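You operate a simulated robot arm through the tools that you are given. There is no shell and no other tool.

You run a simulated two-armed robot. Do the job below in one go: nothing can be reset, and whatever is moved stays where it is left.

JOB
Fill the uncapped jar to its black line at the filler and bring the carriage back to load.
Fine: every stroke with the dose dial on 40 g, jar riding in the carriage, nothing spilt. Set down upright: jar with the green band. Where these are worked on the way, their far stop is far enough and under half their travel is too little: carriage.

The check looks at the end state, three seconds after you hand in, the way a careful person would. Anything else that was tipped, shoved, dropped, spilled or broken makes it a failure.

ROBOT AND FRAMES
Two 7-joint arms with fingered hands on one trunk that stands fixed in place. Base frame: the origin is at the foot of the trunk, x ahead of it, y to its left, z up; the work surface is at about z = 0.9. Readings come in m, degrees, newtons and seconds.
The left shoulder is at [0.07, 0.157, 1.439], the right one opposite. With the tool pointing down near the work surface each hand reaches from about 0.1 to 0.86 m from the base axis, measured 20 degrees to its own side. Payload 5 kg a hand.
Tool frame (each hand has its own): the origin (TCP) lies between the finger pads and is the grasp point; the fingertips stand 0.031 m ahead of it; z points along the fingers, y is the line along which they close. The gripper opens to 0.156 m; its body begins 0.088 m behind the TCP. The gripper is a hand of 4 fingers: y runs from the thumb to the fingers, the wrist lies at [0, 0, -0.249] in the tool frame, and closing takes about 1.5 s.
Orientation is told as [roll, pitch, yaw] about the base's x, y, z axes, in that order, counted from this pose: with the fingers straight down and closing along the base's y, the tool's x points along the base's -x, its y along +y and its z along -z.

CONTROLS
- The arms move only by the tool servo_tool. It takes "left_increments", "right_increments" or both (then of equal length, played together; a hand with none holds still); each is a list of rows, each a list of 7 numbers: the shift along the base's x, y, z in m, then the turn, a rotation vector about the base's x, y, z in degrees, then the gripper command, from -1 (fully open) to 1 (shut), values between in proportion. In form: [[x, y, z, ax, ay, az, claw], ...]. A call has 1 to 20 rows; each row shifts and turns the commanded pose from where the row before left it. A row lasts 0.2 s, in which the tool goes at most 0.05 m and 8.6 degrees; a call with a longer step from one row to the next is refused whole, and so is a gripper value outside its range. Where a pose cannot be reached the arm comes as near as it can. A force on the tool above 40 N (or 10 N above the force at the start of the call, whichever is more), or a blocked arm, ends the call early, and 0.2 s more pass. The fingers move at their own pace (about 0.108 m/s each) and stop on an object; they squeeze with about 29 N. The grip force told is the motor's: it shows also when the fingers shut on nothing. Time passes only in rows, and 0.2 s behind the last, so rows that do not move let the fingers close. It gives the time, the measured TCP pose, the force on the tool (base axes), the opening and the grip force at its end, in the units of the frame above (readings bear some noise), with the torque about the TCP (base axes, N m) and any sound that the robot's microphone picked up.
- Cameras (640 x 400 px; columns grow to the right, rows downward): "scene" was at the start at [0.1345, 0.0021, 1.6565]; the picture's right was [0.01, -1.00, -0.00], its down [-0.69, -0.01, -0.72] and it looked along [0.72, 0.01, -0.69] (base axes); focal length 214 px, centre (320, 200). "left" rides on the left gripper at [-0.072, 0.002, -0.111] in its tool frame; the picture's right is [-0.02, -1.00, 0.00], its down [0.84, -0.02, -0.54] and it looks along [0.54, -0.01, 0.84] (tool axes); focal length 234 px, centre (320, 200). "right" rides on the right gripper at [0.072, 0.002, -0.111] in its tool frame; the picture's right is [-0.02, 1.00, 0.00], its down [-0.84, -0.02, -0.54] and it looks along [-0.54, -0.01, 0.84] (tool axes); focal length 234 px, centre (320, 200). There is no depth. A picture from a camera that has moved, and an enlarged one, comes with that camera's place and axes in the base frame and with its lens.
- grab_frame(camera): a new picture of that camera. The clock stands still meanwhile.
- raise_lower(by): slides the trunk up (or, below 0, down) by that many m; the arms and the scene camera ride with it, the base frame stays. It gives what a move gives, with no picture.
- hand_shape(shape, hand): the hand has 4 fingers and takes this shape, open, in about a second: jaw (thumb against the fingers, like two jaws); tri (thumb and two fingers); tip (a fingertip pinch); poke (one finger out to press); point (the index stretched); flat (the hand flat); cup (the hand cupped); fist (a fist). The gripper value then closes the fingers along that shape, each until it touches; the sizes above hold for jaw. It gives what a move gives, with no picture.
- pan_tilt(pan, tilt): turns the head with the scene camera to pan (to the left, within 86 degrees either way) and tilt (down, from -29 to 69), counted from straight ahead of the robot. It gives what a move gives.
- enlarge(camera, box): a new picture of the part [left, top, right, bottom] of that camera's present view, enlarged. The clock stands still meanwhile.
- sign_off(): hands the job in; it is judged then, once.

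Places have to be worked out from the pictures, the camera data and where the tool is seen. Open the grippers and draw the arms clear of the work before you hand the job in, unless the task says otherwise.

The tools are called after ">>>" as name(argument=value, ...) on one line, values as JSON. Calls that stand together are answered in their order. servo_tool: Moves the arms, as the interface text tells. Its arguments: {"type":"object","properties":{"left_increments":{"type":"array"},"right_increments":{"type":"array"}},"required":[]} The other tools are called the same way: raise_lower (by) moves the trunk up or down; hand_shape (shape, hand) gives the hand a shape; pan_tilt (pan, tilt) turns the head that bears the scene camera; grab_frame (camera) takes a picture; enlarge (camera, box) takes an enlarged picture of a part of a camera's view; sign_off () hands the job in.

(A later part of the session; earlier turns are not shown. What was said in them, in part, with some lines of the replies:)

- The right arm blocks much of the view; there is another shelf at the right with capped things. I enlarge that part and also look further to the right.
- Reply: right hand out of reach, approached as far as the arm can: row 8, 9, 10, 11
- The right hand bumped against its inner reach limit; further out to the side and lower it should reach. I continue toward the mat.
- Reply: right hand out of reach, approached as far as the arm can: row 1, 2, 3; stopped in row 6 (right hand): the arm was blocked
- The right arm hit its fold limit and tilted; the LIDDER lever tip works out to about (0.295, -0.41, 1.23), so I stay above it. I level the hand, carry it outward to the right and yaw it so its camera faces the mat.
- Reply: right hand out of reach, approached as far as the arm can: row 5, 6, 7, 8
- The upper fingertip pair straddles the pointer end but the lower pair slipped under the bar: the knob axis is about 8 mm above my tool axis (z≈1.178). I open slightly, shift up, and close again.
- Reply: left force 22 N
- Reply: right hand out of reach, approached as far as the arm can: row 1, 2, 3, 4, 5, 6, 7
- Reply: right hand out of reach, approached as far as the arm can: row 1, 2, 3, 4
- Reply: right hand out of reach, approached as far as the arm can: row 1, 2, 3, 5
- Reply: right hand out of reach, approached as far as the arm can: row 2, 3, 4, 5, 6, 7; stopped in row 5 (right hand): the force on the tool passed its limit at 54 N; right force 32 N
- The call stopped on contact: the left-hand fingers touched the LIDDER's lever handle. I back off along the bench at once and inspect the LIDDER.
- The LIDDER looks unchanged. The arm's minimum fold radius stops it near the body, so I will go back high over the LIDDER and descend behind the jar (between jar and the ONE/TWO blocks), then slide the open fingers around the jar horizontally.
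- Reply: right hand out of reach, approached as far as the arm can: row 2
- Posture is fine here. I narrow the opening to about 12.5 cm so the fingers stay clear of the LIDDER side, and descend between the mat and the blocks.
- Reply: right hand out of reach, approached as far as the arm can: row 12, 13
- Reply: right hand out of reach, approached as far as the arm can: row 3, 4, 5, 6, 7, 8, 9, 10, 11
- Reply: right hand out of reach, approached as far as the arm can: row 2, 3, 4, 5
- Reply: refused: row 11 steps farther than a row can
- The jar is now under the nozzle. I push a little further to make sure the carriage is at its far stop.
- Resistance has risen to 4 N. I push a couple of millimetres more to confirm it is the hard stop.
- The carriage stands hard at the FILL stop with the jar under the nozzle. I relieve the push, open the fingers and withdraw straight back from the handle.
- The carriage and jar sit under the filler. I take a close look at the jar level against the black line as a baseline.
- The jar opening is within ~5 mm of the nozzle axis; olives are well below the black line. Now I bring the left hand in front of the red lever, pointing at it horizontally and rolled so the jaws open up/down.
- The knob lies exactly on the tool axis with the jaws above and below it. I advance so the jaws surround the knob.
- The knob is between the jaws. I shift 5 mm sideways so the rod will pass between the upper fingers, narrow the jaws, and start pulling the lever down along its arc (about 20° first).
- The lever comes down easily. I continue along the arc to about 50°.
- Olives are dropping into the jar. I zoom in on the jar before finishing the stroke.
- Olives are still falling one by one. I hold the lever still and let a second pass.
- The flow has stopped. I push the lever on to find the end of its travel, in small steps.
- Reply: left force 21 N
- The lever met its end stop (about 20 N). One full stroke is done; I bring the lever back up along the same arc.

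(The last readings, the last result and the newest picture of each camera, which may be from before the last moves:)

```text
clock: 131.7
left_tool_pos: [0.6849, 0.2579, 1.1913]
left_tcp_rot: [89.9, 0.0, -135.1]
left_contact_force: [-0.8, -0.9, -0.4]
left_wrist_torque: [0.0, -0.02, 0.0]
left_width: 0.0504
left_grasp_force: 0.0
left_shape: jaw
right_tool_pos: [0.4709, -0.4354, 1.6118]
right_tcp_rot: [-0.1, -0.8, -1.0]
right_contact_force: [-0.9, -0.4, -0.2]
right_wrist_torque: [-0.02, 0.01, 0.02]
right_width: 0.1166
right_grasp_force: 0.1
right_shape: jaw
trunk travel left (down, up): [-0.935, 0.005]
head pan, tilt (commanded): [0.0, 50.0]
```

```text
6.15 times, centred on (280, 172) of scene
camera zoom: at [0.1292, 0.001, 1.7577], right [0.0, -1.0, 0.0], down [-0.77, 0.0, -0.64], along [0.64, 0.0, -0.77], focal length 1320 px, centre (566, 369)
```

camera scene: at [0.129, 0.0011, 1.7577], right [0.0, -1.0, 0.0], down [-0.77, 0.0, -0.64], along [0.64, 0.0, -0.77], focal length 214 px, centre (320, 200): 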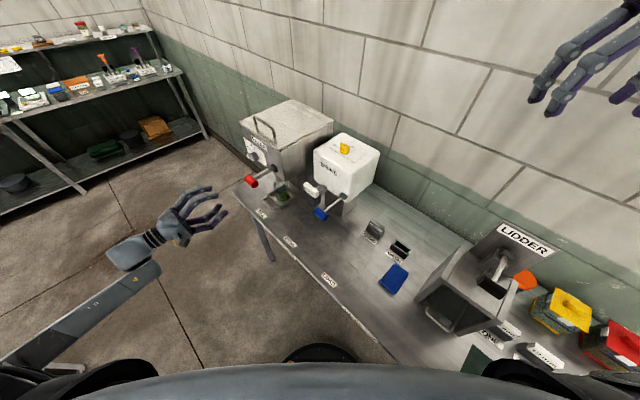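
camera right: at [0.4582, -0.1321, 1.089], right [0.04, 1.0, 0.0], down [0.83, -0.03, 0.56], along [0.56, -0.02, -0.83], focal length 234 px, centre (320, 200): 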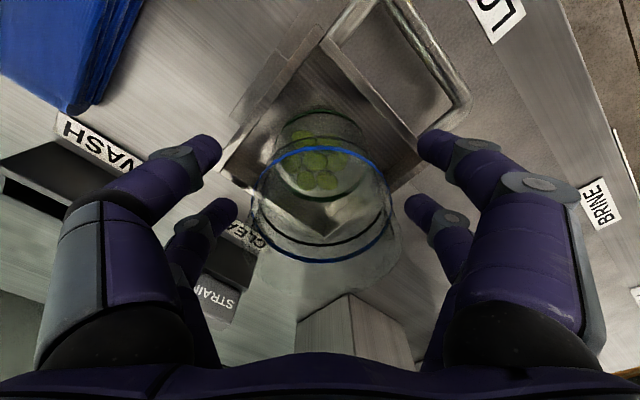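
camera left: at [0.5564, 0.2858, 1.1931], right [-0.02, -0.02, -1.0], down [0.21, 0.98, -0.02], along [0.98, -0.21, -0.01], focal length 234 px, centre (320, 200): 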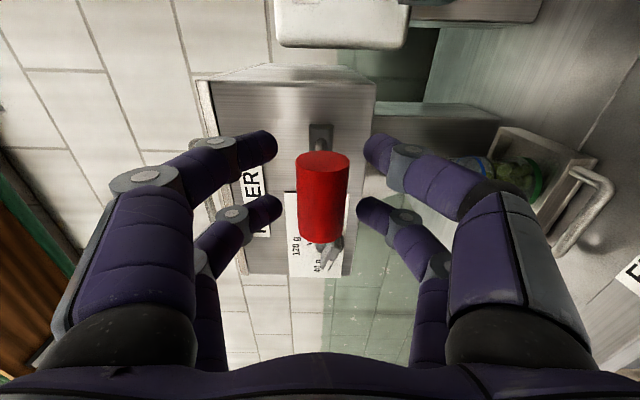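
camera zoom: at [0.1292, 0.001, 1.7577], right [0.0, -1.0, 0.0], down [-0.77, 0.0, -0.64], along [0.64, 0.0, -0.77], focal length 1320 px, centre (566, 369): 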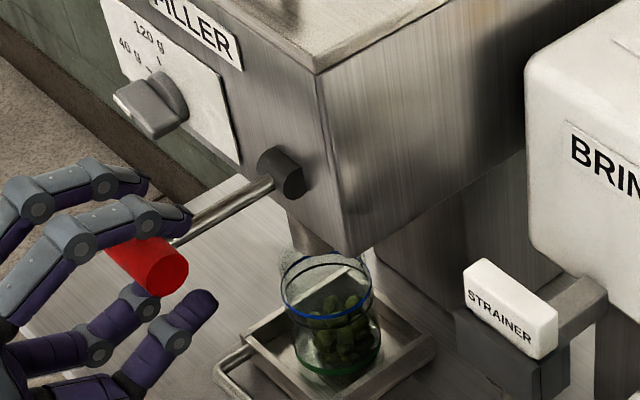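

The lever springs back to its rest. I check the olive level from both cameras.

>>> enlarge(camera="left", box=[430, 110, 620, 240])

>>> enlarge(camera="scene", box=[268, 170, 303, 205])

```text
3.08 times, centred on (525, 175) of left
camera zoom: at [0.5564, 0.2858, 1.1931], right [-0.02, -0.02, -1.0], down [0.21, 0.98, -0.02], along [0.98, -0.21, -0.01], focal length 720 px, centre (-311, 277)
```

zoom: 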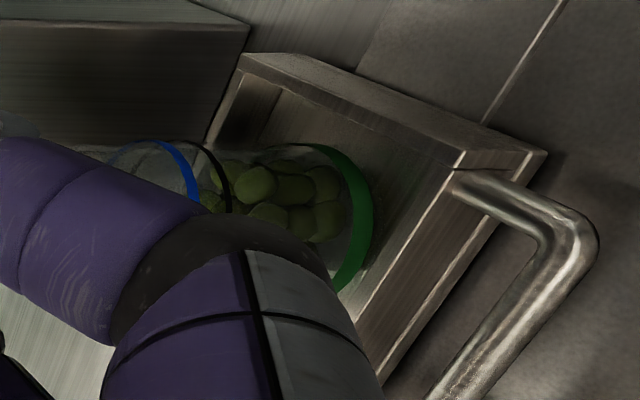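

```text
11.43 times, centred on (286, 188) of scene
camera zoom: at [0.1292, 0.001, 1.7577], right [0.0, -1.0, 0.0], down [-0.77, 0.0, -0.64], along [0.64, 0.0, -0.77], focal length 2451 px, centre (714, 343)
```

zoom: 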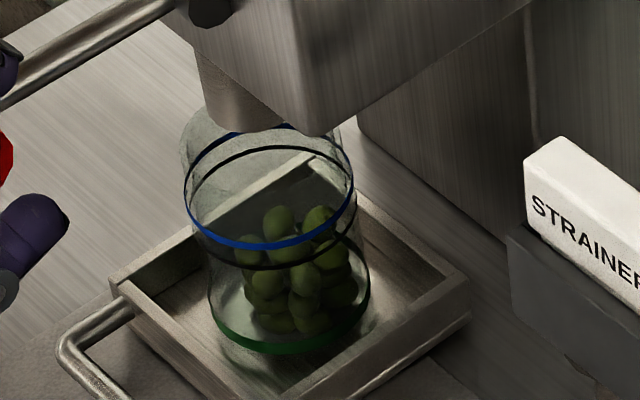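

The olives look close below the black line, but I need a level view. I back the hand off the lever, lower it in front of the bench and look at the jar horizontally.

>>> servo_tool(left_increments=[[-0.0177, 0.0177, 0, 0, 0, 0, 0.2], [-0.0177, 0.0177, 0, 0, 0, 0, 0.2], [-0.0177, 0.0177, 0, 0, 0, 0, 0.2], [-0.0177, 0.0177, 0, 0, 0, 0, 0.2], [0, 0, -0.038, 0, 0, 0, 0.1], [0, 0, -0.038, 0, 0, 0, 0.1], [0, 0, -0.038, 0, 0, 0, 0.1], [0, 0, -0.038, 0, 0, 0, 0.1], [0, 0, -0.038, 0, 0, 0, 0.1], [0.009, -0.0287, 0, 0, 0, 0, 0.1], [0.009, -0.0287, 0, 0, 0, 0, 0.1], [0.009, -0.0287, 0, 0, 0, 0, 0.1], [0, 0, 0, 0, 0, 0, 0.1]])

>>> grab_frame(camera="left")

```text
clock: 134.5
left_tool_pos: [0.6416, 0.2424, 1.0029]
left_tcp_rot: [89.9, 0.1, -135.1]
left_contact_force: [-0.1, -0.5, -0.6]
left_wrist_torque: [0.02, -0.01, -0.01]
left_width: 0.0698
left_grasp_force: 0.1
left_shape: jaw
right_tool_pos: [0.4712, -0.4333, 1.6122]
right_tcp_rot: [-0.1, -0.8, -0.8]
right_contact_force: [-0.4, 0.1, 0.9]
right_wrist_torque: [0.03, -0.01, 0.0]
right_width: 0.1167
right_grasp_force: 0.0
right_shape: jaw
trunk travel left (down, up): [-0.935, 0.005]
head pan, tilt (commanded): [0.0, 50.0]
```

```text
taken
camera left: at [0.5124, 0.2697, 1.0042], right [-0.02, -0.02, -1.0], down [0.21, 0.98, -0.02], along [0.98, -0.21, -0.01], focal length 234 px, centre (320, 200)
```

left: 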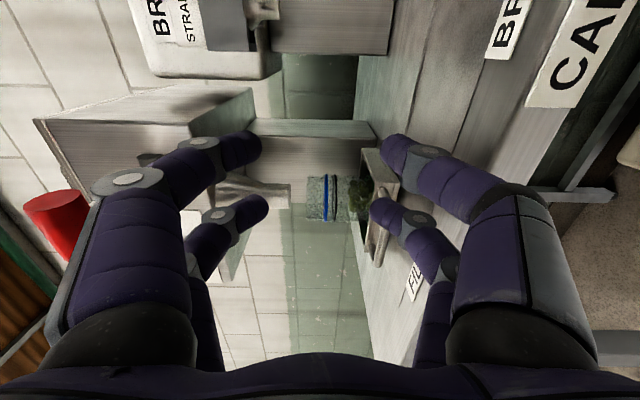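

>>> enlarge(camera="left", box=[290, 160, 410, 235])

```text
5.33 times, centred on (350, 198) of left
camera zoom: at [0.5124, 0.2697, 1.0042], right [-0.02, -0.02, -1.0], down [0.21, 0.98, -0.02], along [0.98, -0.21, -0.01], focal length 1249 px, centre (160, 213)
```

zoom: 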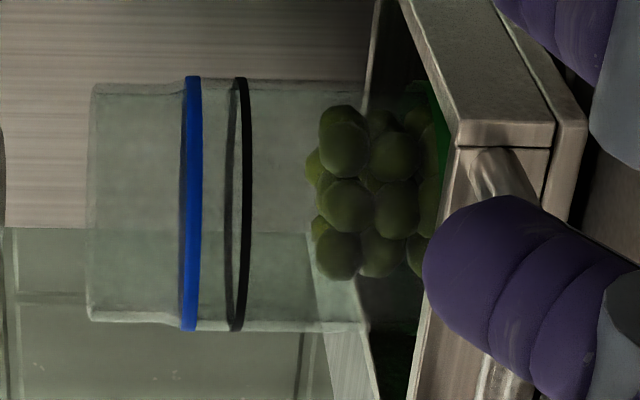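

A clear level view: olives reach roughly 36 mm with the black line at about 58 mm (the first stroke added about one layer). A second 40 g stroke is needed; I retrace my path to the lever.

>>> servo_tool(left_increments=[[-0.009, 0.0287, 0, 0, 0, 0, 0.1], [-0.009, 0.0287, 0, 0, 0, 0, 0.1], [-0.009, 0.0287, 0, 0, 0, 0, 0.1], [0, 0, 0.038, 0, 0, 0, 0.1], [0, 0, 0.038, 0, 0, 0, 0.1], [0, 0, 0.038, 0, 0, 0, 0.1], [0, 0, 0.038, 0, 0, 0, 0.1], [0, 0, 0.038, 0, 0, 0, 0.1], [0.0177, -0.0177, 0, 0, 0, 0, 0.2], [0.0177, -0.0177, 0, 0, 0, 0, 0.2], [0.0177, -0.0177, 0, 0, 0, 0, 0.2], [0.0177, -0.0177, 0, 0, 0, 0, 0.36], [0, 0, 0, 0, 0, 0, 0.36]])

>>> grab_frame(camera="left")

>>> enlarge(camera="scene", box=[250, 140, 310, 205])

```text
clock: 137.3
left_tool_pos: [0.6848, 0.2556, 1.1901]
left_tcp_rot: [90.0, 0.0, -135.2]
left_contact_force: [0.2, 0.6, -0.5]
left_wrist_torque: [0.02, -0.02, 0.04]
left_width: 0.0502
left_grasp_force: 0.0
left_shape: jaw
right_tool_pos: [0.4706, -0.436, 1.6119]
right_tcp_rot: [-0.1, -0.8, -0.9]
right_contact_force: [-0.4, -0.4, 0.0]
right_wrist_torque: [0.04, 0.01, 0.02]
right_width: 0.1166
right_grasp_force: 0.1
right_shape: jaw
trunk travel left (down, up): [-0.935, 0.005]
head pan, tilt (commanded): [0.0, 50.0]
```

```text
taken
camera left: at [0.5562, 0.2842, 1.1924], right [-0.02, -0.02, -1.0], down [0.21, 0.98, -0.02], along [0.98, -0.21, -0.01], focal length 234 px, centre (320, 200)
```

left: 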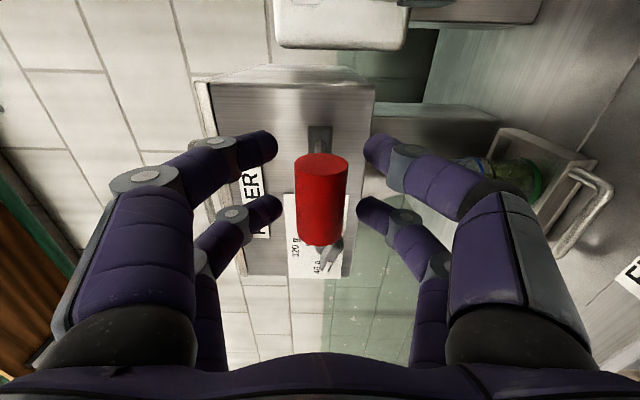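

```text
6.15 times, centred on (280, 172) of scene
camera zoom: at [0.1295, 0.001, 1.7576], right [0.0, -1.0, 0.0], down [-0.77, 0.0, -0.64], along [0.64, 0.0, -0.77], focal length 1320 px, centre (566, 369)
```

zoom: 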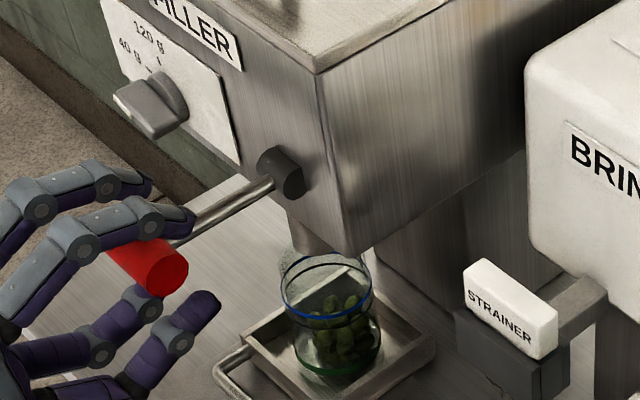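

Same position as before, the dial still on 40 g. I make the second stroke down along the same arc and hold while the olives fall.

>>> servo_tool(left_increments=[[0, 0, -0.008, 0, 0, 0, 0.36], [0.001, -0.001, -0.009, 0, 0, 0, 0.36], [0.001, -0.001, -0.009, 0, 0, 0, 0.36], [0.0015, -0.0015, -0.009, 0, 0, 0, 0.36], [0.0015, -0.0015, -0.008, 0, 0, 0, 0.36], [0.0028, -0.0028, -0.009, 0, 0, 0, 0.36], [0.0035, -0.0035, -0.009, 0, 0, 0, 0.36], [0.004, -0.004, -0.009, 0, 0, 0, 0.36], [0.0045, -0.0045, -0.009, 0, 0, 0, 0.36], [0.005, -0.005, -0.008, 0, 0, 0, 0.36], [0, 0, 0, 0, 0, 0, 0.36], [0, 0, 0, 0, 0, 0, 0.36], [0, 0, 0, 0, 0, 0, 0.36], [0, 0, 0, 0, 0, 0, 0.36], [0, 0, 0, 0, 0, 0, 0.36], [0.004, -0.004, -0.006, 0, 0, 0, 0.36], [0.004, -0.004, -0.006, 0, 0, 0, 0.36], [0.003, -0.003, -0.004, 0, 0, 0, 0.36], [0, 0, 0, 0, 0, 0, 0.36]])

>>> enlarge(camera="scene", box=[250, 140, 310, 205])

```text
clock: 141.3
left_tool_pos: [0.7197, 0.2237, 1.0903]
left_tcp_rot: [90.3, 0.3, -134.9]
left_contact_force: [-2.5, 6.3, 18.7]
left_wrist_torque: [-0.05, 0.06, -0.03]
left_width: 0.0545
left_grasp_force: 0.1
left_shape: jaw
right_tool_pos: [0.4671, -0.4347, 1.6136]
right_tcp_rot: [-0.1, -0.9, -0.8]
right_contact_force: [0.2, -0.9, 0.0]
right_wrist_torque: [0.03, -0.01, 0.02]
right_width: 0.1166
right_grasp_force: 0.0
right_shape: jaw
trunk travel left (down, up): [-0.935, 0.005]
head pan, tilt (commanded): [0.0, 50.0]
```

```text
6.15 times, centred on (280, 172) of scene
camera zoom: at [0.1258, 0.0014, 1.7581], right [0.0, -1.0, 0.0], down [-0.76, 0.0, -0.64], along [0.64, 0.0, -0.76], focal length 1320 px, centre (566, 369)
```

zoom: 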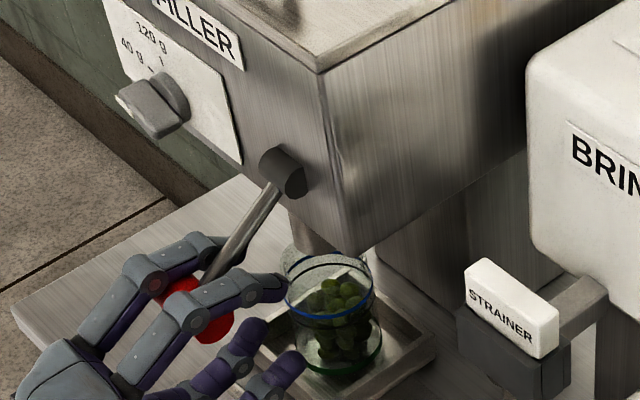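

The second dose is in and the lever is at its end stop. I let it return along the arc, back off and go down for the level view again.

>>> servo_tool(left_increments=[[-0.003, 0.003, 0.004, 0, 0, 0, 0.36], [-0.004, 0.004, 0.006, 0, 0, 0, 0.36], [-0.004, 0.004, 0.006, 0, 0, 0, 0.36], [-0.005, 0.005, 0.008, 0, 0, 0, 0.36], [-0.0045, 0.0045, 0.009, 0, 0, 0, 0.36], [-0.004, 0.004, 0.009, 0, 0, 0, 0.36], [-0.0035, 0.0035, 0.009, 0, 0, 0, 0.36], [-0.0028, 0.0028, 0.009, 0, 0, 0, 0.36], [-0.0015, 0.0015, 0.008, 0, 0, 0, 0.36], [-0.0015, 0.0015, 0.009, 0, 0, 0, 0.36], [-0.001, 0.001, 0.009, 0, 0, 0, 0.36], [-0.001, 0.001, 0.009, 0, 0, 0, 0.36], [0, 0, 0.008, 0, 0, 0, 0.36], [0, 0, 0, 0, 0, 0, 0.36]])

>>> servo_tool(left_increments=[[-0.0177, 0.0177, 0, 0, 0, 0, 0.2], [-0.0177, 0.0177, 0, 0, 0, 0, 0.2], [-0.0177, 0.0177, 0, 0, 0, 0, 0.2], [-0.0177, 0.0177, 0, 0, 0, 0, 0.2], [0, 0, -0.038, 0, 0, 0, 0.1], [0, 0, -0.038, 0, 0, 0, 0.1], [0, 0, -0.038, 0, 0, 0, 0.1], [0, 0, -0.038, 0, 0, 0, 0.1], [0, 0, -0.038, 0, 0, 0, 0.1], [0.009, -0.0287, 0, 0, 0, 0, 0.1], [0.009, -0.0287, 0, 0, 0, 0, 0.1], [0.009, -0.0287, 0, 0, 0, 0, 0.1], [0, 0, 0, 0, 0, 0, 0.1]])

>>> enlarge(camera="left", box=[290, 160, 410, 235])

>>> grab_frame(camera="scene")

```text
clock: 144.3
left_tool_pos: [0.6853, 0.2579, 1.192]
left_tcp_rot: [90.0, 0.0, -135.2]
left_contact_force: [1.1, 0.2, 0.2]
left_wrist_torque: [0.04, 0.01, -0.03]
left_width: 0.0503
left_grasp_force: 0.1
left_shape: jaw
right_tool_pos: [0.4705, -0.4342, 1.6131]
right_tcp_rot: [-0.1, -0.9, -0.9]
right_contact_force: [-0.2, -0.5, -0.5]
right_wrist_torque: [-0.01, 0.03, 0.0]
right_width: 0.117
right_grasp_force: 0.0
right_shape: jaw
trunk travel left (down, up): [-0.935, 0.005]
head pan, tilt (commanded): [0.0, 50.0]
```

```text
clock: 147.1
left_tool_pos: [0.6429, 0.2447, 0.9999]
left_tcp_rot: [90.0, 0.0, -135.2]
left_contact_force: [0.0, 0.0, 0.5]
left_wrist_torque: [0.03, -0.03, 0.03]
left_width: 0.0698
left_grasp_force: 0.0
left_shape: jaw
right_tool_pos: [0.4702, -0.4334, 1.6122]
right_tcp_rot: [0.0, -0.8, -0.7]
right_contact_force: [-0.2, 0.1, 0.0]
right_wrist_torque: [-0.01, 0.02, -0.01]
right_width: 0.1167
right_grasp_force: 0.1
right_shape: jaw
trunk travel left (down, up): [-0.935, 0.005]
head pan, tilt (commanded): [0.0, 50.0]
```

```text
5.33 times, centred on (350, 198) of left
camera zoom: at [0.5134, 0.272, 1.0016], right [-0.02, -0.02, -1.0], down [0.21, 0.98, -0.02], along [0.98, -0.21, -0.01], focal length 1249 px, centre (160, 213)
```

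zoom: 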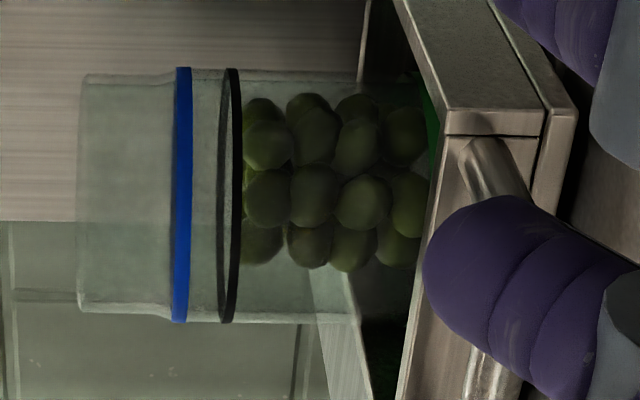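

```text
taken
camera scene: at [0.1291, 0.0012, 1.7577], right [0.0, -1.0, 0.0], down [-0.77, 0.0, -0.64], along [0.64, 0.0, -0.77], focal length 214 px, centre (320, 200)
```

scene: 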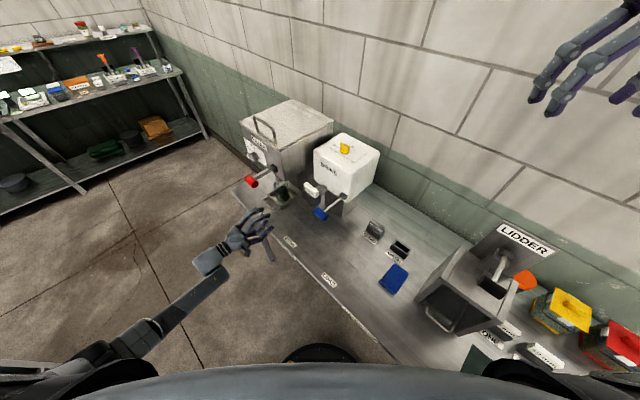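

The olives now reach the black line exactly. Time to bring the carriage back: I retreat, turn the left hand back to the 45° forward-down pose and open it in front of the FILL position.

>>> servo_tool(left_increments=[[-0.0024, 0.0349, 0.01, 0, 0, 0, 0.1], [-0.0024, 0.0349, 0.01, 0, 0, 0, 0.1], [-0.0024, 0.0349, 0.01, 0, 0, 0, 0.1], [-0.0024, 0.0349, 0.01, 0, 0, 0, 0.1], [-0.0024, 0.0349, 0.01, 0, 0, 0, 0.1], [0, 0, 0, 5.9, -5.9, 0, 0], [0, 0, 0, 5.9, -5.9, 0, -0.2], [0, 0, 0, 5.9, -5.9, 0, -0.4], [0, 0, 0, 5.9, -5.9, 0, -0.6], [0, 0, 0, 5.9, -5.9, 0, -0.8], [0, 0, 0, 5.9, -5.9, 0, -0.8], [0, 0, 0, 5.9, -5.9, 0, -0.8], [0, 0, 0, 5.9, -5.9, 0, -0.8], [0, 0, 0, 5.9, -5.9, 0, -0.8], [0, 0, 0, 5.9, -5.9, 0, -0.8], [0, 0, 0, 4.6, -4.6, 0, -0.8], [0, 0, 0, 0, 0, 0, -0.8]])

>>> servo_tool(left_increments=[[0, 0, 0, 5.3, 5.3, 0, -0.8], [0, 0, 0, 5.3, 5.3, 0, -0.8], [0, 0, 0, 5.3, 5.3, 0, -0.8], [0, 0, 0, 5.3, 5.3, 0, -0.8], [0, 0, 0, 5.3, 5.3, 0, -0.8], [0, 0, 0, 5.3, 5.3, 0, -0.8], [0, 0, 0, 0, 0, 0, -0.8]])

>>> grab_frame(camera="left")

>>> enlarge(camera="scene", box=[220, 130, 340, 240])

```text
clock: 150.7
left_tool_pos: [0.6286, 0.4166, 1.0499]
left_tcp_rot: [-26.6, 90.0, 108.4]
left_contact_force: [0.2, -0.1, -0.2]
left_wrist_torque: [0.04, 0.01, 0.02]
left_width: 0.1402
left_grasp_force: 0.2
left_shape: jaw
right_tool_pos: [0.4695, -0.4344, 1.6125]
right_tcp_rot: [-0.2, -0.8, -0.9]
right_contact_force: [0.1, 0.3, 0.7]
right_wrist_torque: [0.02, 0.02, 0.01]
right_width: 0.1164
right_grasp_force: 0.1
right_shape: jaw
trunk travel left (down, up): [-0.935, 0.005]
head pan, tilt (commanded): [0.0, 50.0]
```

```text
clock: 152.3
left_tool_pos: [0.6291, 0.4167, 1.0509]
left_tcp_rot: [-0.1, 45.0, 135.0]
left_contact_force: [0.0, -0.7, -0.9]
left_wrist_torque: [0.02, 0.03, 0.0]
left_width: 0.1403
left_grasp_force: 0.1
left_shape: jaw
right_tool_pos: [0.4714, -0.4335, 1.613]
right_tcp_rot: [-0.1, -0.8, -0.8]
right_contact_force: [0.1, -0.2, 0.5]
right_wrist_torque: [0.0, 0.02, 0.03]
right_width: 0.1168
right_grasp_force: 0.0
right_shape: jaw
trunk travel left (down, up): [-0.935, 0.005]
head pan, tilt (commanded): [0.0, 50.0]
```

```text
taken
camera left: at [0.5371, 0.5078, 1.0789], right [0.69, 0.72, -0.02], down [0.16, -0.13, 0.98], along [0.7, -0.68, -0.21], focal length 234 px, centre (320, 200)
```

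left: 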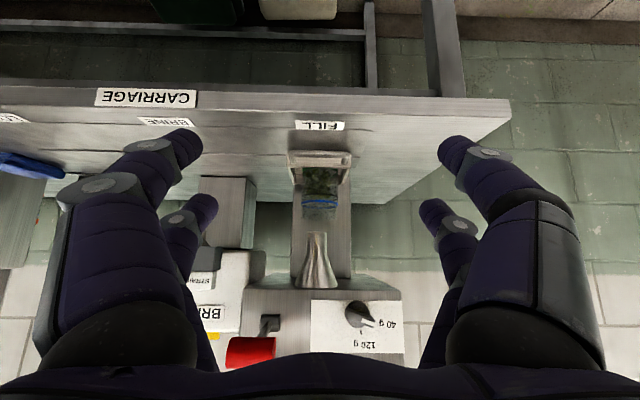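

```text
3.64 times, centred on (280, 185) of scene
camera zoom: at [0.129, 0.0011, 1.7577], right [0.0, -1.0, 0.0], down [-0.77, 0.0, -0.64], along [0.64, 0.0, -0.77], focal length 780 px, centre (466, 254)
```

zoom: 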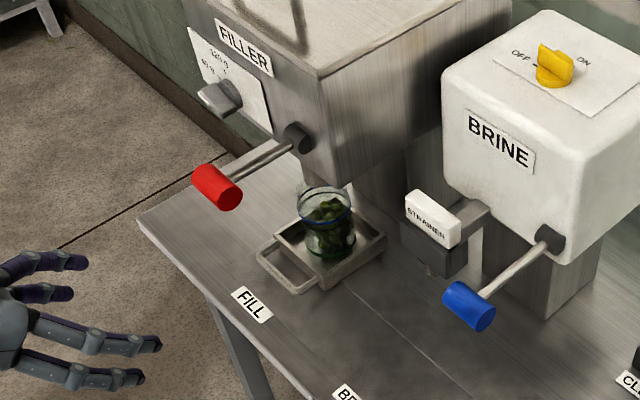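

No olives are spilt. I move in toward the handle at the FILL stop, lower, and slide the open fingers around it.

>>> servo_tool(left_increments=[[0.0173, -0.0173, -0.01, 0, 0, 0, -0.8], [0.0173, -0.0173, -0.01, 0, 0, 0, -0.8], [0.0173, -0.0173, -0.01, 0, 0, 0, -0.8], [0.0173, -0.0173, -0.01, 0, 0, 0, -0.8], [0.0173, -0.0173, -0.01, 0, 0, 0, -0.8], [0.0173, -0.0173, -0.01, 0, 0, 0, -0.8], [0, 0, -0.017, 0, 0, 0, -0.8], [0, 0, -0.017, 0, 0, 0, -0.8], [0, 0, 0, 0, 0, 0, -0.8]])

>>> grab_frame(camera="left")

```text
clock: 154.3
left_tool_pos: [0.7336, 0.3118, 0.9564]
left_tcp_rot: [0.0, 45.0, 135.0]
left_contact_force: [0.3, -0.8, 0.2]
left_wrist_torque: [0.03, -0.01, -0.01]
left_width: 0.1403
left_grasp_force: 0.1
left_shape: jaw
right_tool_pos: [0.4711, -0.4359, 1.6119]
right_tcp_rot: [-0.1, -0.9, -0.8]
right_contact_force: [0.7, -0.2, -0.5]
right_wrist_torque: [-0.03, 0.0, 0.06]
right_width: 0.1169
right_grasp_force: 0.0
right_shape: jaw
trunk travel left (down, up): [-0.935, 0.005]
head pan, tilt (commanded): [0.0, 50.0]
```

```text
taken
camera left: at [0.6414, 0.4024, 0.9838], right [0.69, 0.72, -0.02], down [0.16, -0.13, 0.98], along [0.7, -0.68, -0.21], focal length 234 px, centre (320, 200)
```

left: 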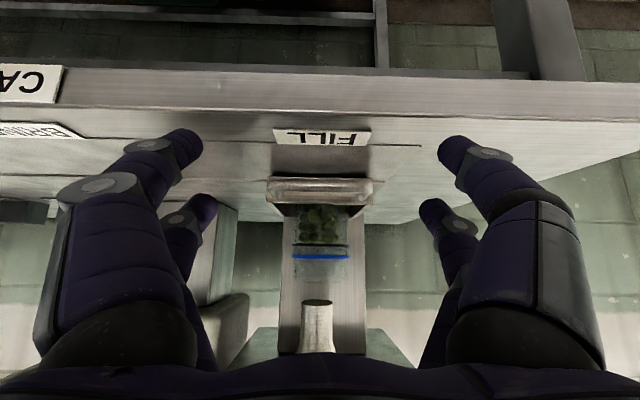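

Aligned with the handle. I slide in and close the fork to the same loose width as before.

>>> servo_tool(left_increments=[[0.0129, -0.0129, 0, 0, 0, 0, -0.8], [0.0129, -0.0129, 0, 0, 0, 0, -0.8], [0.0129, -0.0129, 0, 0, 0, 0, -0.8], [0.0129, -0.0129, 0, 0, 0, 0, -0.8], [0.0125, -0.0125, 0, 0, 0, 0, -0.8], [0, 0, 0, 0, 0, 0, -0.6], [0, 0, 0, 0, 0, 0, -0.45], [0, 0, 0, 0, 0, 0, -0.36], [0, 0, 0, 0, 0, 0, -0.36], [0, 0, 0, 0, 0, 0, -0.36]])

>>> grab_frame(camera="left")

>>> enlarge(camera="scene", box=[220, 130, 340, 240])

```text
clock: 156.5
left_tool_pos: [0.796, 0.2487, 0.9565]
left_tcp_rot: [0.1, 45.0, 135.1]
left_contact_force: [-0.4, -0.1, 0.6]
left_wrist_torque: [0.0, 0.01, -0.04]
left_width: 0.1065
left_grasp_force: 0.1
left_shape: jaw
right_tool_pos: [0.4711, -0.435, 1.6123]
right_tcp_rot: [0.0, -0.8, -0.9]
right_contact_force: [0.3, 0.0, 0.0]
right_wrist_torque: [0.0, 0.01, 0.0]
right_width: 0.1166
right_grasp_force: 0.0
right_shape: jaw
trunk travel left (down, up): [-0.935, 0.005]
head pan, tilt (commanded): [0.0, 50.0]
```

```text
taken
camera left: at [0.7047, 0.3389, 0.9851], right [0.69, 0.72, -0.02], down [0.16, -0.13, 0.98], along [0.7, -0.68, -0.21], focal length 234 px, centre (320, 200)
```

left: 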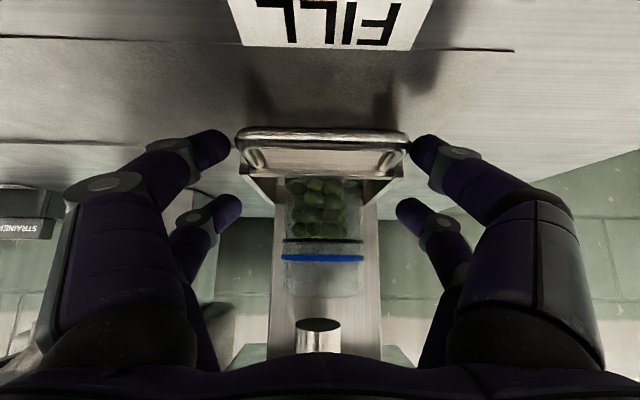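

```text
3.64 times, centred on (280, 185) of scene
camera zoom: at [0.1287, 0.0014, 1.7577], right [0.0, -1.0, 0.0], down [-0.77, 0.0, -0.64], along [0.64, 0.0, -0.77], focal length 780 px, centre (466, 254)
```

zoom: 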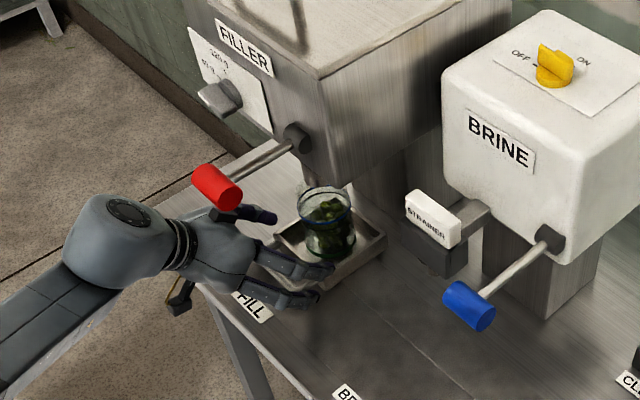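

The fork holds the handle. I draw the carriage gently back toward LOAD, checking partway.

>>> servo_tool(left_increments=[[-0.002, -0.002, 0, 0, 0, 0, -0.36], [-0.004, -0.004, 0, 0, 0, 0, -0.36], [-0.006, -0.006, 0, 0, 0, 0, -0.36], [-0.008, -0.008, 0, 0, 0, 0, -0.36], [-0.01, -0.01, 0, 0, 0, 0, -0.36], [-0.012, -0.012, 0, 0, 0, 0, -0.36], [-0.012, -0.012, 0, 0, 0, 0, -0.36], [-0.012, -0.012, 0, 0, 0, 0, -0.36], [-0.012, -0.012, 0, 0, 0, 0, -0.36], [-0.012, -0.012, 0, 0, 0, 0, -0.36], [-0.01, -0.01, 0, 0, 0, 0, -0.36], [-0.007, -0.007, 0, 0, 0, 0, -0.36], [-0.004, -0.004, 0, 0, 0, 0, -0.36], [0, 0, 0, 0, 0, 0, -0.36]])

>>> grab_frame(camera="left")

>>> enlarge(camera="scene", box=[230, 140, 390, 270])

```text
clock: 159.5
left_tool_pos: [0.6862, 0.1385, 0.9563]
left_tcp_rot: [0.0, 44.8, 135.0]
left_contact_force: [1.2, 0.3, 0.2]
left_wrist_torque: [0.04, -0.01, -0.03]
left_width: 0.1064
left_grasp_force: 0.1
left_shape: jaw
right_tool_pos: [0.4713, -0.4349, 1.6127]
right_tcp_rot: [-0.1, -0.8, -0.8]
right_contact_force: [0.4, -0.5, -0.5]
right_wrist_torque: [0.01, -0.02, -0.04]
right_width: 0.1166
right_grasp_force: 0.0
right_shape: jaw
trunk travel left (down, up): [-0.935, 0.005]
head pan, tilt (commanded): [0.0, 50.0]
```

```text
taken
camera left: at [0.5946, 0.2287, 0.9846], right [0.7, 0.72, -0.02], down [0.16, -0.13, 0.98], along [0.7, -0.68, -0.21], focal length 234 px, centre (320, 200)
```

left: 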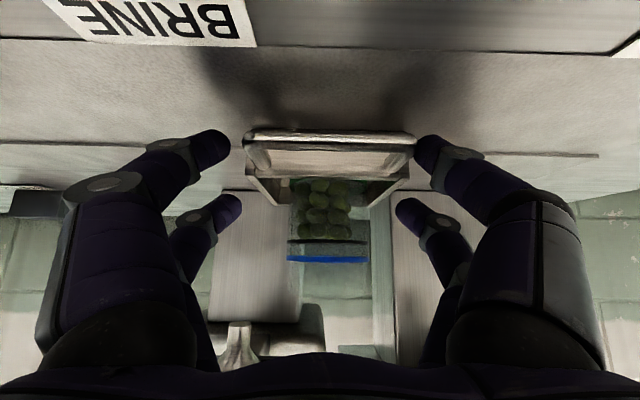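

```text
3.08 times, centred on (310, 205) of scene
camera zoom: at [0.1293, 0.0009, 1.7576], right [0.0, -1.0, 0.0], down [-0.77, 0.0, -0.64], along [0.64, 0.0, -0.77], focal length 660 px, centre (351, 185)
```

zoom: 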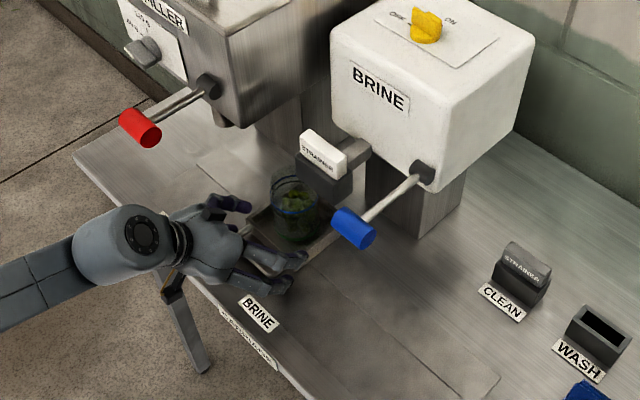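

Halfway, jar upright and steady. I continue toward LOAD.

>>> servo_tool(left_increments=[[-0.004, -0.004, 0, 0, 0, 0, -0.36], [-0.008, -0.008, 0, 0, 0, 0, -0.36], [-0.011, -0.011, 0, 0, 0, 0, -0.36], [-0.013, -0.013, 0, 0, 0, 0, -0.36], [-0.014, -0.014, 0, 0, 0, 0, -0.36], [-0.014, -0.014, 0, 0, 0, 0, -0.36], [-0.014, -0.014, 0, 0, 0, 0, -0.36], [-0.014, -0.014, 0, 0, 0, 0, -0.36], [-0.014, -0.014, 0, 0, 0, 0, -0.36], [-0.014, -0.014, 0, 0, 0, 0, -0.36], [-0.014, -0.014, 0, 0, 0, 0, -0.36], [-0.011, -0.011, 0, 0, 0, 0, -0.36], [-0.008, -0.008, 0, 0, 0, 0, -0.36], [-0.004, -0.004, 0, 0, 0, 0, -0.36], [0, 0, 0, 0, 0, 0, -0.36]])

>>> grab_frame(camera="left")

>>> enlarge(camera="scene", box=[260, 160, 420, 290])

```text
clock: 162.7
left_tool_pos: [0.5273, -0.0194, 0.9574]
left_tcp_rot: [0.0, 45.0, 135.1]
left_contact_force: [-0.1, 0.0, -1.0]
left_wrist_torque: [0.01, -0.02, 0.03]
left_width: 0.1066
left_grasp_force: 0.1
left_shape: jaw
right_tool_pos: [0.4708, -0.4339, 1.6124]
right_tcp_rot: [-0.1, -0.8, -0.8]
right_contact_force: [-0.3, -1.0, -0.5]
right_wrist_torque: [0.01, -0.06, -0.04]
right_width: 0.1162
right_grasp_force: 0.1
right_shape: jaw
trunk travel left (down, up): [-0.935, 0.005]
head pan, tilt (commanded): [0.0, 50.0]
```

```text
taken
camera left: at [0.4368, 0.0711, 0.9851], right [0.69, 0.72, -0.02], down [0.16, -0.13, 0.98], along [0.7, -0.68, -0.21], focal length 234 px, centre (320, 200)
```

left: 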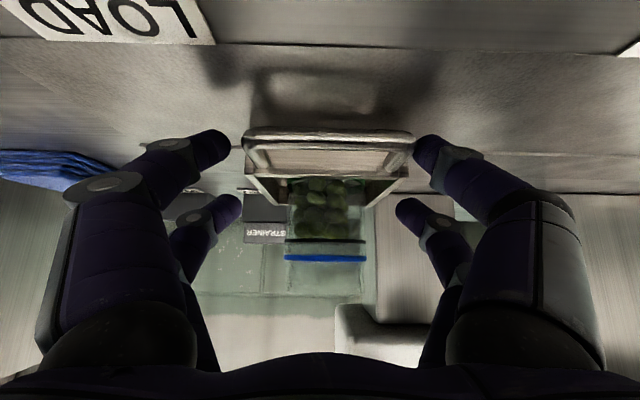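

```text
3.08 times, centred on (340, 225) of scene
camera zoom: at [0.1293, 0.001, 1.7576], right [0.0, -1.0, 0.0], down [-0.77, 0.0, -0.64], along [0.64, 0.0, -0.77], focal length 660 px, centre (258, 123)
```

zoom: 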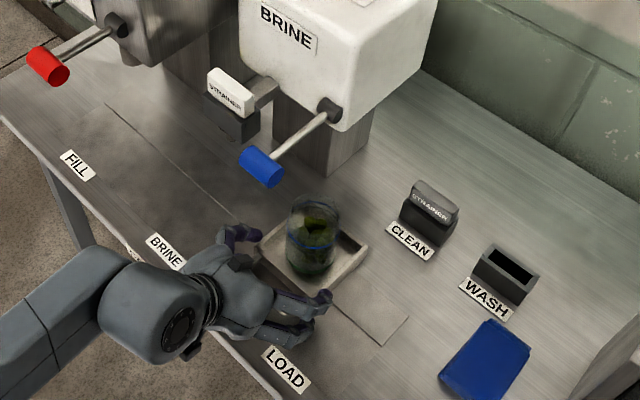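

About 8–9 cm remain. I continue and slow down before the LOAD stop.

>>> servo_tool(left_increments=[[-0.004, -0.004, 0, 0, 0, 0, -0.36], [-0.008, -0.008, 0, 0, 0, 0, -0.36], [-0.01, -0.01, 0, 0, 0, 0, -0.36], [-0.01, -0.01, 0, 0, 0, 0, -0.36], [-0.008, -0.008, 0, 0, 0, 0, -0.36], [-0.006, -0.006, 0, 0, 0, 0, -0.36], [-0.004, -0.004, 0, 0, 0, 0, -0.36], [-0.003, -0.003, 0, 0, 0, 0, -0.36], [-0.002, -0.002, 0, 0, 0, 0, -0.36], [0, 0, 0, 0, 0, 0, -0.36]])

>>> grab_frame(camera="left")

```text
clock: 164.9
left_tool_pos: [0.4729, -0.0762, 0.9562]
left_tcp_rot: [-0.1, 44.9, 135.0]
left_contact_force: [0.3, -0.8, -0.2]
left_wrist_torque: [0.02, 0.0, -0.01]
left_width: 0.1063
left_grasp_force: 0.0
left_shape: jaw
right_tool_pos: [0.4711, -0.4341, 1.6127]
right_tcp_rot: [-0.1, -0.8, -0.9]
right_contact_force: [0.0, -0.1, -0.9]
right_wrist_torque: [-0.01, 0.03, -0.02]
right_width: 0.1167
right_grasp_force: 0.0
right_shape: jaw
trunk travel left (down, up): [-0.935, 0.005]
head pan, tilt (commanded): [0.0, 50.0]
```

```text
taken
camera left: at [0.3821, 0.016, 0.9845], right [0.7, 0.72, -0.02], down [0.16, -0.13, 0.98], along [0.7, -0.68, -0.21], focal length 234 px, centre (320, 200)
```

left: 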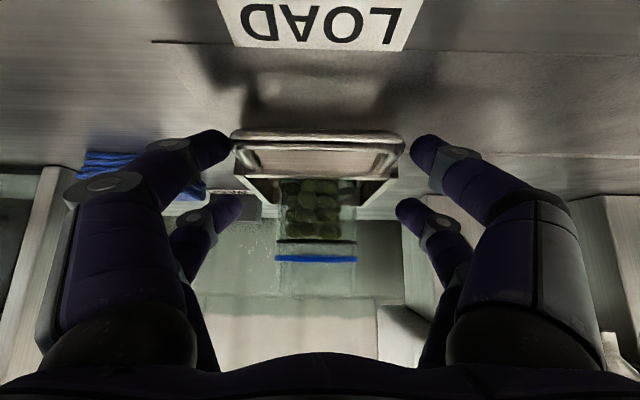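

The carriage is back where it started; I push a few millimetres more to confirm it rests on the LOAD stop.

>>> servo_tool(left_increments=[[-0.002, -0.002, 0, 0, 0, 0, -0.36], [-0.002, -0.002, 0, 0, 0, 0, -0.36], [-0.002, -0.002, 0, 0, 0, 0, -0.36], [-0.0015, -0.0015, 0, 0, 0, 0, -0.36], [0, 0, 0, 0, 0, 0, -0.36]])

>>> grab_frame(camera="left")

>>> enlarge(camera="scene", box=[290, 190, 420, 290])

```text
clock: 166.1
left_tool_pos: [0.4673, -0.0805, 0.9557]
left_tcp_rot: [0.0, 45.0, 135.0]
left_contact_force: [1.9, 2.1, -0.1]
left_wrist_torque: [0.08, -0.06, 0.01]
left_width: 0.1069
left_grasp_force: 0.1
left_shape: jaw
right_tool_pos: [0.4715, -0.4336, 1.6126]
right_tcp_rot: [-0.1, -0.8, -0.8]
right_contact_force: [0.8, 0.5, 0.6]
right_wrist_torque: [0.03, -0.03, -0.02]
right_width: 0.1165
right_grasp_force: 0.2
right_shape: jaw
trunk travel left (down, up): [-0.935, 0.005]
head pan, tilt (commanded): [0.0, 50.0]
```

```text
taken
camera left: at [0.3756, 0.0091, 0.9849], right [0.69, 0.72, -0.02], down [0.16, -0.13, 0.98], along [0.7, -0.68, -0.21], focal length 234 px, centre (320, 200)
```

left: 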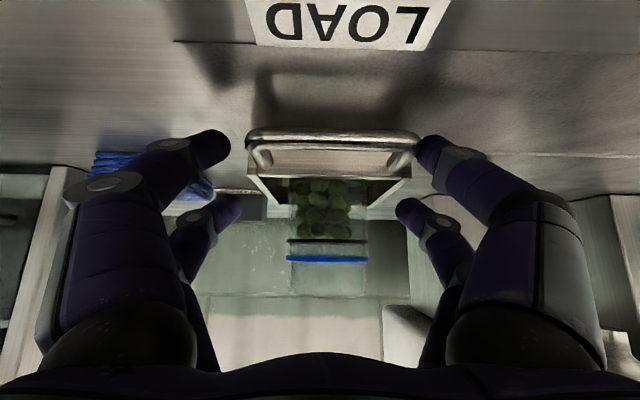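

```text
4.00 times, centred on (355, 240) of scene
camera zoom: at [0.1294, 0.001, 1.7576], right [0.0, -1.0, 0.0], down [-0.77, 0.0, -0.64], along [0.64, 0.0, -0.77], focal length 858 px, centre (180, 40)
```

zoom: 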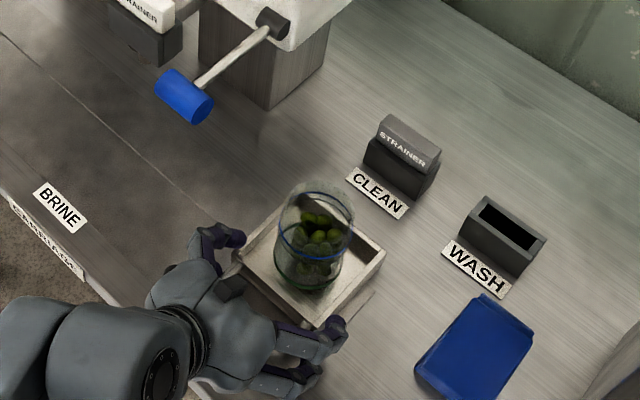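

The carriage no longer moves with the hand (about 3 N resistance). One more 3 mm push to be sure, then I will release.

>>> servo_tool(left_increments=[[-0.0015, -0.0015, 0, 0, 0, 0, -0.36], [-0.0015, -0.0015, 0, 0, 0, 0, -0.36], [0, 0, 0, 0, 0, 0, -0.36]])

>>> grab_frame(camera="left")

```text
clock: 166.9
left_tool_pos: [0.4656, -0.0834, 0.9579]
left_tcp_rot: [0.0, 44.9, 135.0]
left_contact_force: [4.8, 3.2, 0.3]
left_wrist_torque: [0.08, -0.15, -0.08]
left_width: 0.1066
left_grasp_force: 0.1
left_shape: jaw
right_tool_pos: [0.4716, -0.4348, 1.6129]
right_tcp_rot: [0.0, -0.8, -0.8]
right_contact_force: [1.0, -0.4, 0.7]
right_wrist_torque: [0.05, -0.01, 0.02]
right_width: 0.117
right_grasp_force: 0.0
right_shape: jaw
trunk travel left (down, up): [-0.935, 0.005]
head pan, tilt (commanded): [0.0, 50.0]
```

```text
taken
camera left: at [0.3727, 0.0069, 0.985], right [0.69, 0.72, -0.02], down [0.16, -0.13, 0.98], along [0.7, -0.68, -0.21], focal length 234 px, centre (320, 200)
```

left: 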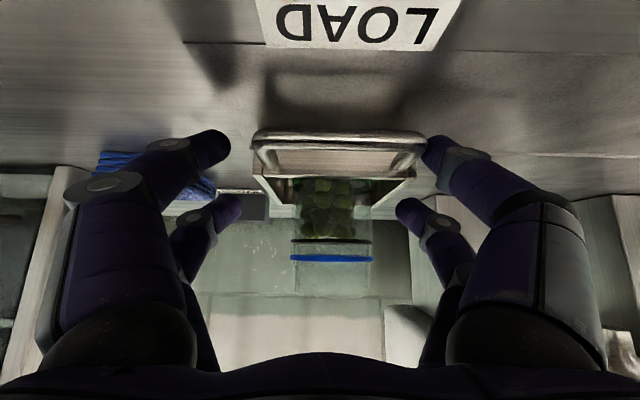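

The carriage is firmly at the LOAD stop. I relieve the push, open the fingers and withdraw straight back.

>>> servo_tool(left_increments=[[0.0025, 0.0025, 0, 0, 0, 0, -0.36], [0.003, 0.003, 0, 0, 0, 0, -0.45], [0, 0, 0, 0, 0, 0, -0.6], [0, 0, 0, 0, 0, 0, -0.75], [0, 0, 0, 0, 0, 0, -0.75], [-0.006, 0.006, 0, 0, 0, 0, -0.75], [-0.01, 0.01, 0, 0, 0, 0, -0.75], [-0.014, 0.014, 0, 0, 0, 0, -0.75], [-0.014, 0.014, 0, 0, 0, 0, -0.75], [-0.014, 0.014, 0.01, 0, 0, 0, -0.75], [-0.01, 0.01, 0.02, 0, 0, 0, -0.75], [0, 0, 0, 0, 0, 0, -0.75]])

>>> grab_frame(camera="left")

>>> enlarge(camera="scene", box=[290, 190, 420, 290])

```text
clock: 169.5
left_tool_pos: [0.3999, -0.0089, 0.9854]
left_tcp_rot: [0.0, 44.9, 135.0]
left_contact_force: [-0.1, -0.3, -0.5]
left_wrist_torque: [0.0, 0.02, 0.03]
left_width: 0.1361
left_grasp_force: 0.1
left_shape: jaw
right_tool_pos: [0.47, -0.4342, 1.6116]
right_tcp_rot: [0.0, -0.7, -0.9]
right_contact_force: [0.5, 0.5, -0.1]
right_wrist_torque: [0.04, -0.01, -0.02]
right_width: 0.1167
right_grasp_force: 0.1
right_shape: jaw
trunk travel left (down, up): [-0.935, 0.005]
head pan, tilt (commanded): [0.0, 50.0]
```

```text
taken
camera left: at [0.3082, 0.0807, 1.0138], right [0.7, 0.72, -0.02], down [0.16, -0.13, 0.98], along [0.7, -0.68, -0.21], focal length 234 px, centre (320, 200)
```

left: 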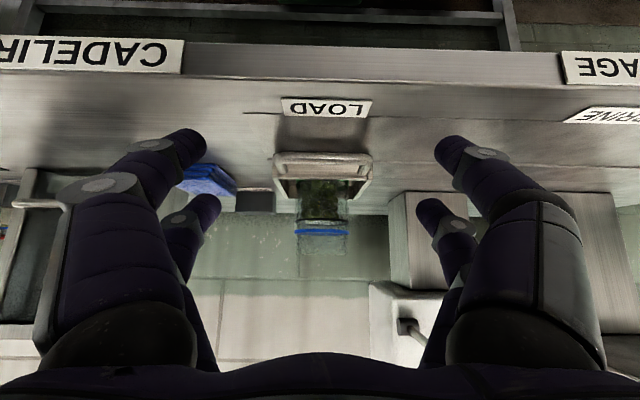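

```text
4.00 times, centred on (355, 240) of scene
camera zoom: at [0.1294, 0.0006, 1.7576], right [0.0, -1.0, 0.0], down [-0.77, 0.0, -0.64], along [0.64, 0.0, -0.77], focal length 858 px, centre (180, 40)
```

zoom: 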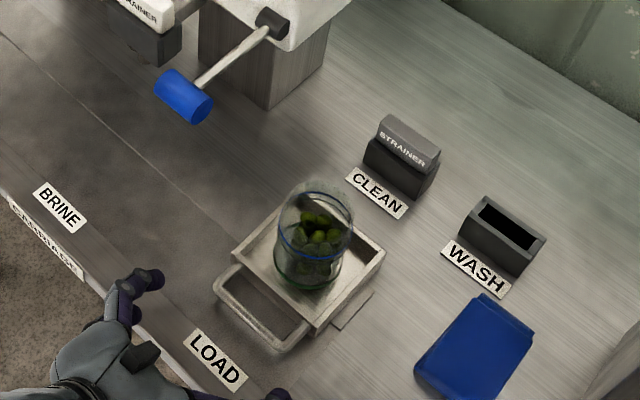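

The carriage stays at LOAD with the jar upright. I check the level once more in close-up and then draw the left arm clear along the approach path.

>>> enlarge(camera="left", box=[260, 140, 390, 260])

>>> servo_tool(left_increments=[[0.015, 0.021, 0.01, 0, 0, 0, -0.75], [0.015, 0.021, 0.01, 0, 0, 0, -0.75], [0.01, 0.03, 0.01, 0, 0, 0, -0.75], [0, 0.035, 0.01, 0, 0, 0, -0.8], [-0.005, 0.035, 0.01, 0, 0, 0, -1], [-0.005, 0.035, 0.02, 0, 0, 0, -1], [-0.005, 0.035, 0.02, 0, 0, 0, -1], [0, 0.03, 0.03, 0, 0, 0, -1], [0, 0.03, 0.03, 0, 0, 0, -1], [0, 0.03, 0.03, 0, 0, 0, -1], [0, 0.03, 0.03, 0, 0, 0, -1], [0, 0.03, 0.03, 0, 0, 0, -1], [0, 0.03, 0.03, 0, 0, 0, -1], [0, 0, 0, 0, 0, 0, -1]])

>>> grab_frame(camera="scene")

```text
3.33 times, centred on (325, 200) of left
camera zoom: at [0.3082, 0.0807, 1.0138], right [0.7, 0.72, -0.02], down [0.16, -0.13, 0.98], along [0.7, -0.68, -0.21], focal length 781 px, centre (303, 200)
```

zoom: 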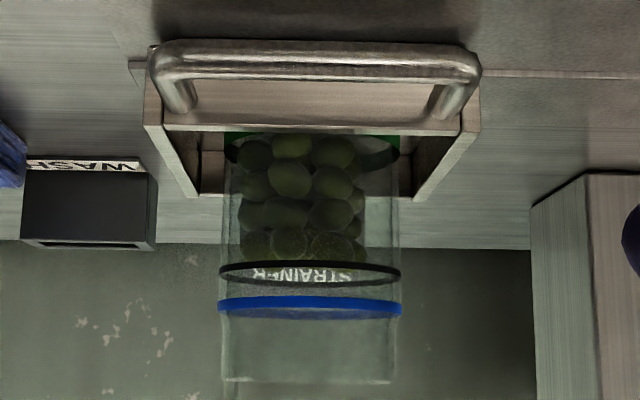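

```text
clock: 172.5
left_tool_pos: [0.4267, 0.3838, 1.2552]
left_tcp_rot: [0.1, 44.9, 135.0]
left_contact_force: [-0.1, 0.4, 0.0]
left_wrist_torque: [-0.01, 0.01, -0.01]
left_width: 0.1559
left_grasp_force: 0.1
left_shape: jaw
right_tool_pos: [0.4709, -0.4345, 1.6125]
right_tcp_rot: [-0.1, -0.7, -0.8]
right_contact_force: [0.0, 0.5, -0.7]
right_wrist_torque: [0.0, -0.02, 0.0]
right_width: 0.1169
right_grasp_force: 0.1
right_shape: jaw
trunk travel left (down, up): [-0.935, 0.005]
head pan, tilt (commanded): [0.0, 50.0]
```

```text
taken
camera scene: at [0.1289, 0.0012, 1.7577], right [0.0, -1.0, 0.0], down [-0.77, 0.0, -0.64], along [0.64, 0.0, -0.77], focal length 214 px, centre (320, 200)
```

scene: 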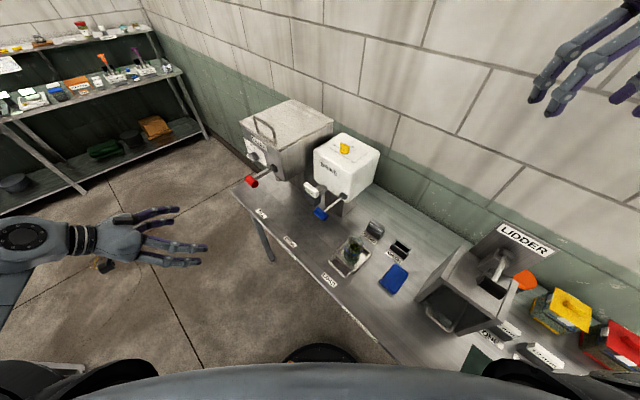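

The olives sit at the black line and the jar stands upright in the tray at LOAD. I open the right gripper fully and inspect the filler area and LIDDER for anything out of place.

>>> servo_tool(left_increments=[[-0.02, 0.02, 0, 0, 0, 0, -1], [-0.02, 0.02, 0, 0, 0, 0, -1], [0, 0, 0, 0, 0, 0, -1], [0, 0, 0, 0, 0, 0, -1]], right_increments=[[0, 0, 0, 0, 0, 0, -1], [0, 0, 0, 0, 0, 0, -1], [0, 0, 0, 0, 0, 0, -1], [0, 0, 0, 0, 0, 0, -1]])

>>> enlarge(camera="scene", box=[210, 90, 380, 230])

>>> enlarge(camera="scene", box=[310, 200, 420, 290])

>>> enlarge(camera="scene", box=[400, 200, 640, 380])

```text
clock: 173.5
left_tool_pos: [0.3869, 0.4202, 1.2579]
left_tcp_rot: [0.0, 44.8, 135.0]
left_contact_force: [0.0, -0.4, 0.0]
left_wrist_torque: [0.0, 0.0, 0.02]
left_width: 0.1558
left_grasp_force: 0.1
left_shape: jaw
right_tool_pos: [0.4725, -0.4359, 1.612]
right_tcp_rot: [0.0, -0.8, -0.9]
right_contact_force: [0.1, -0.7, 0.9]
right_wrist_torque: [0.04, 0.01, 0.0]
right_width: 0.1559
right_grasp_force: 0.0
right_shape: jaw
trunk travel left (down, up): [-0.935, 0.005]
head pan, tilt (commanded): [0.0, 50.0]
```

```text
2.86 times, centred on (295, 160) of scene
camera zoom: at [0.1299, 0.0008, 1.7576], right [0.0, -1.0, 0.0], down [-0.77, 0.0, -0.64], along [0.64, 0.0, -0.77], focal length 613 px, centre (391, 314)
```

zoom: 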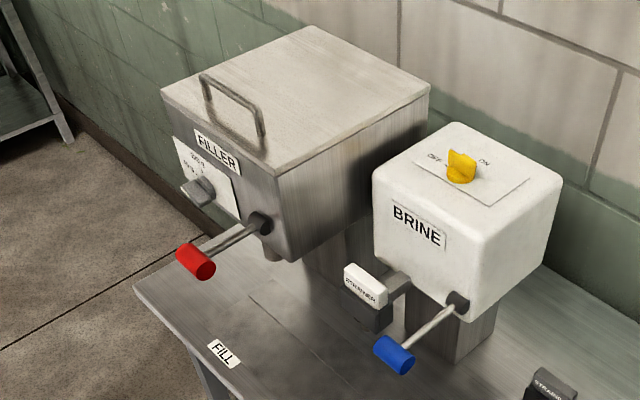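

```text
4.44 times, centred on (365, 245) of scene
camera zoom: at [0.1299, 0.0008, 1.7576], right [0.0, -1.0, 0.0], down [-0.77, 0.0, -0.64], along [0.64, 0.0, -0.77], focal length 953 px, centre (120, 0)
```

zoom: 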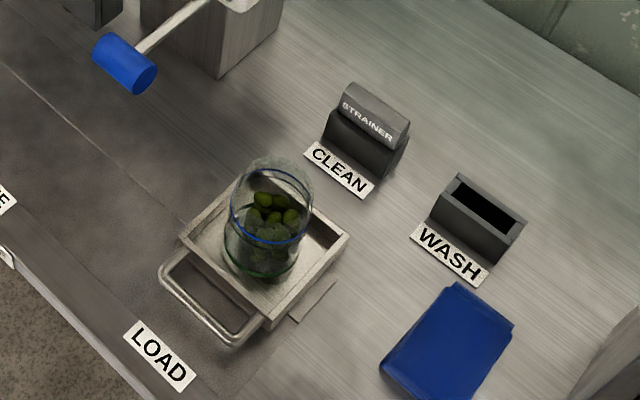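

```text
2.22 times, centred on (520, 290) of scene
camera zoom: at [0.1299, 0.0008, 1.7576], right [0.0, -1.0, 0.0], down [-0.77, 0.0, -0.64], along [0.64, 0.0, -0.77], focal length 477 px, centre (-124, 0)
```

zoom: 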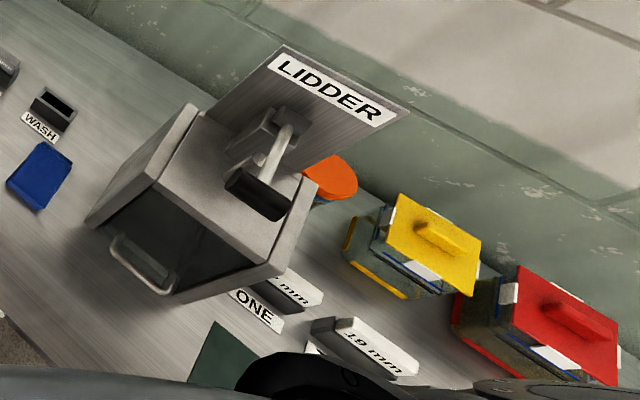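

Everything checks out: the dial is on 40 g and the jar was filled to the black line in two strokes with nothing spilt. The carriage is at LOAD with the jar upright in it, the levers are at rest, both grippers are open and the arms are clear. I hand in the job.

>>> sign_off()

```text
The job is handed in.
```

The uncapped jar is filled to its black line and stands upright in the carriage, which is back at its LOAD stop.

- **Dose:** the dial was on 120 g at the start. I turned it to 40 g before the first stroke and it stayed there.
- **Filling:** it took two full strokes, both with the jar in the carriage at the FILL stop. A side view afterwards showed the olives level with the black line, and I saw nothing spilt.
- **Contact with the LIDDER:** while I was moving to fetch the jar, the right hand bumped the LIDDER's lever handle. The stop read 54 N. I backed off at once, and the lever and the LIDDER looked unchanged in the pictures then and at the end.
- **End state:** both grippers are open and the arms are clear of the bench, with the right hand parked high above the LIDDER. I left the green lid lying loose on the mat.
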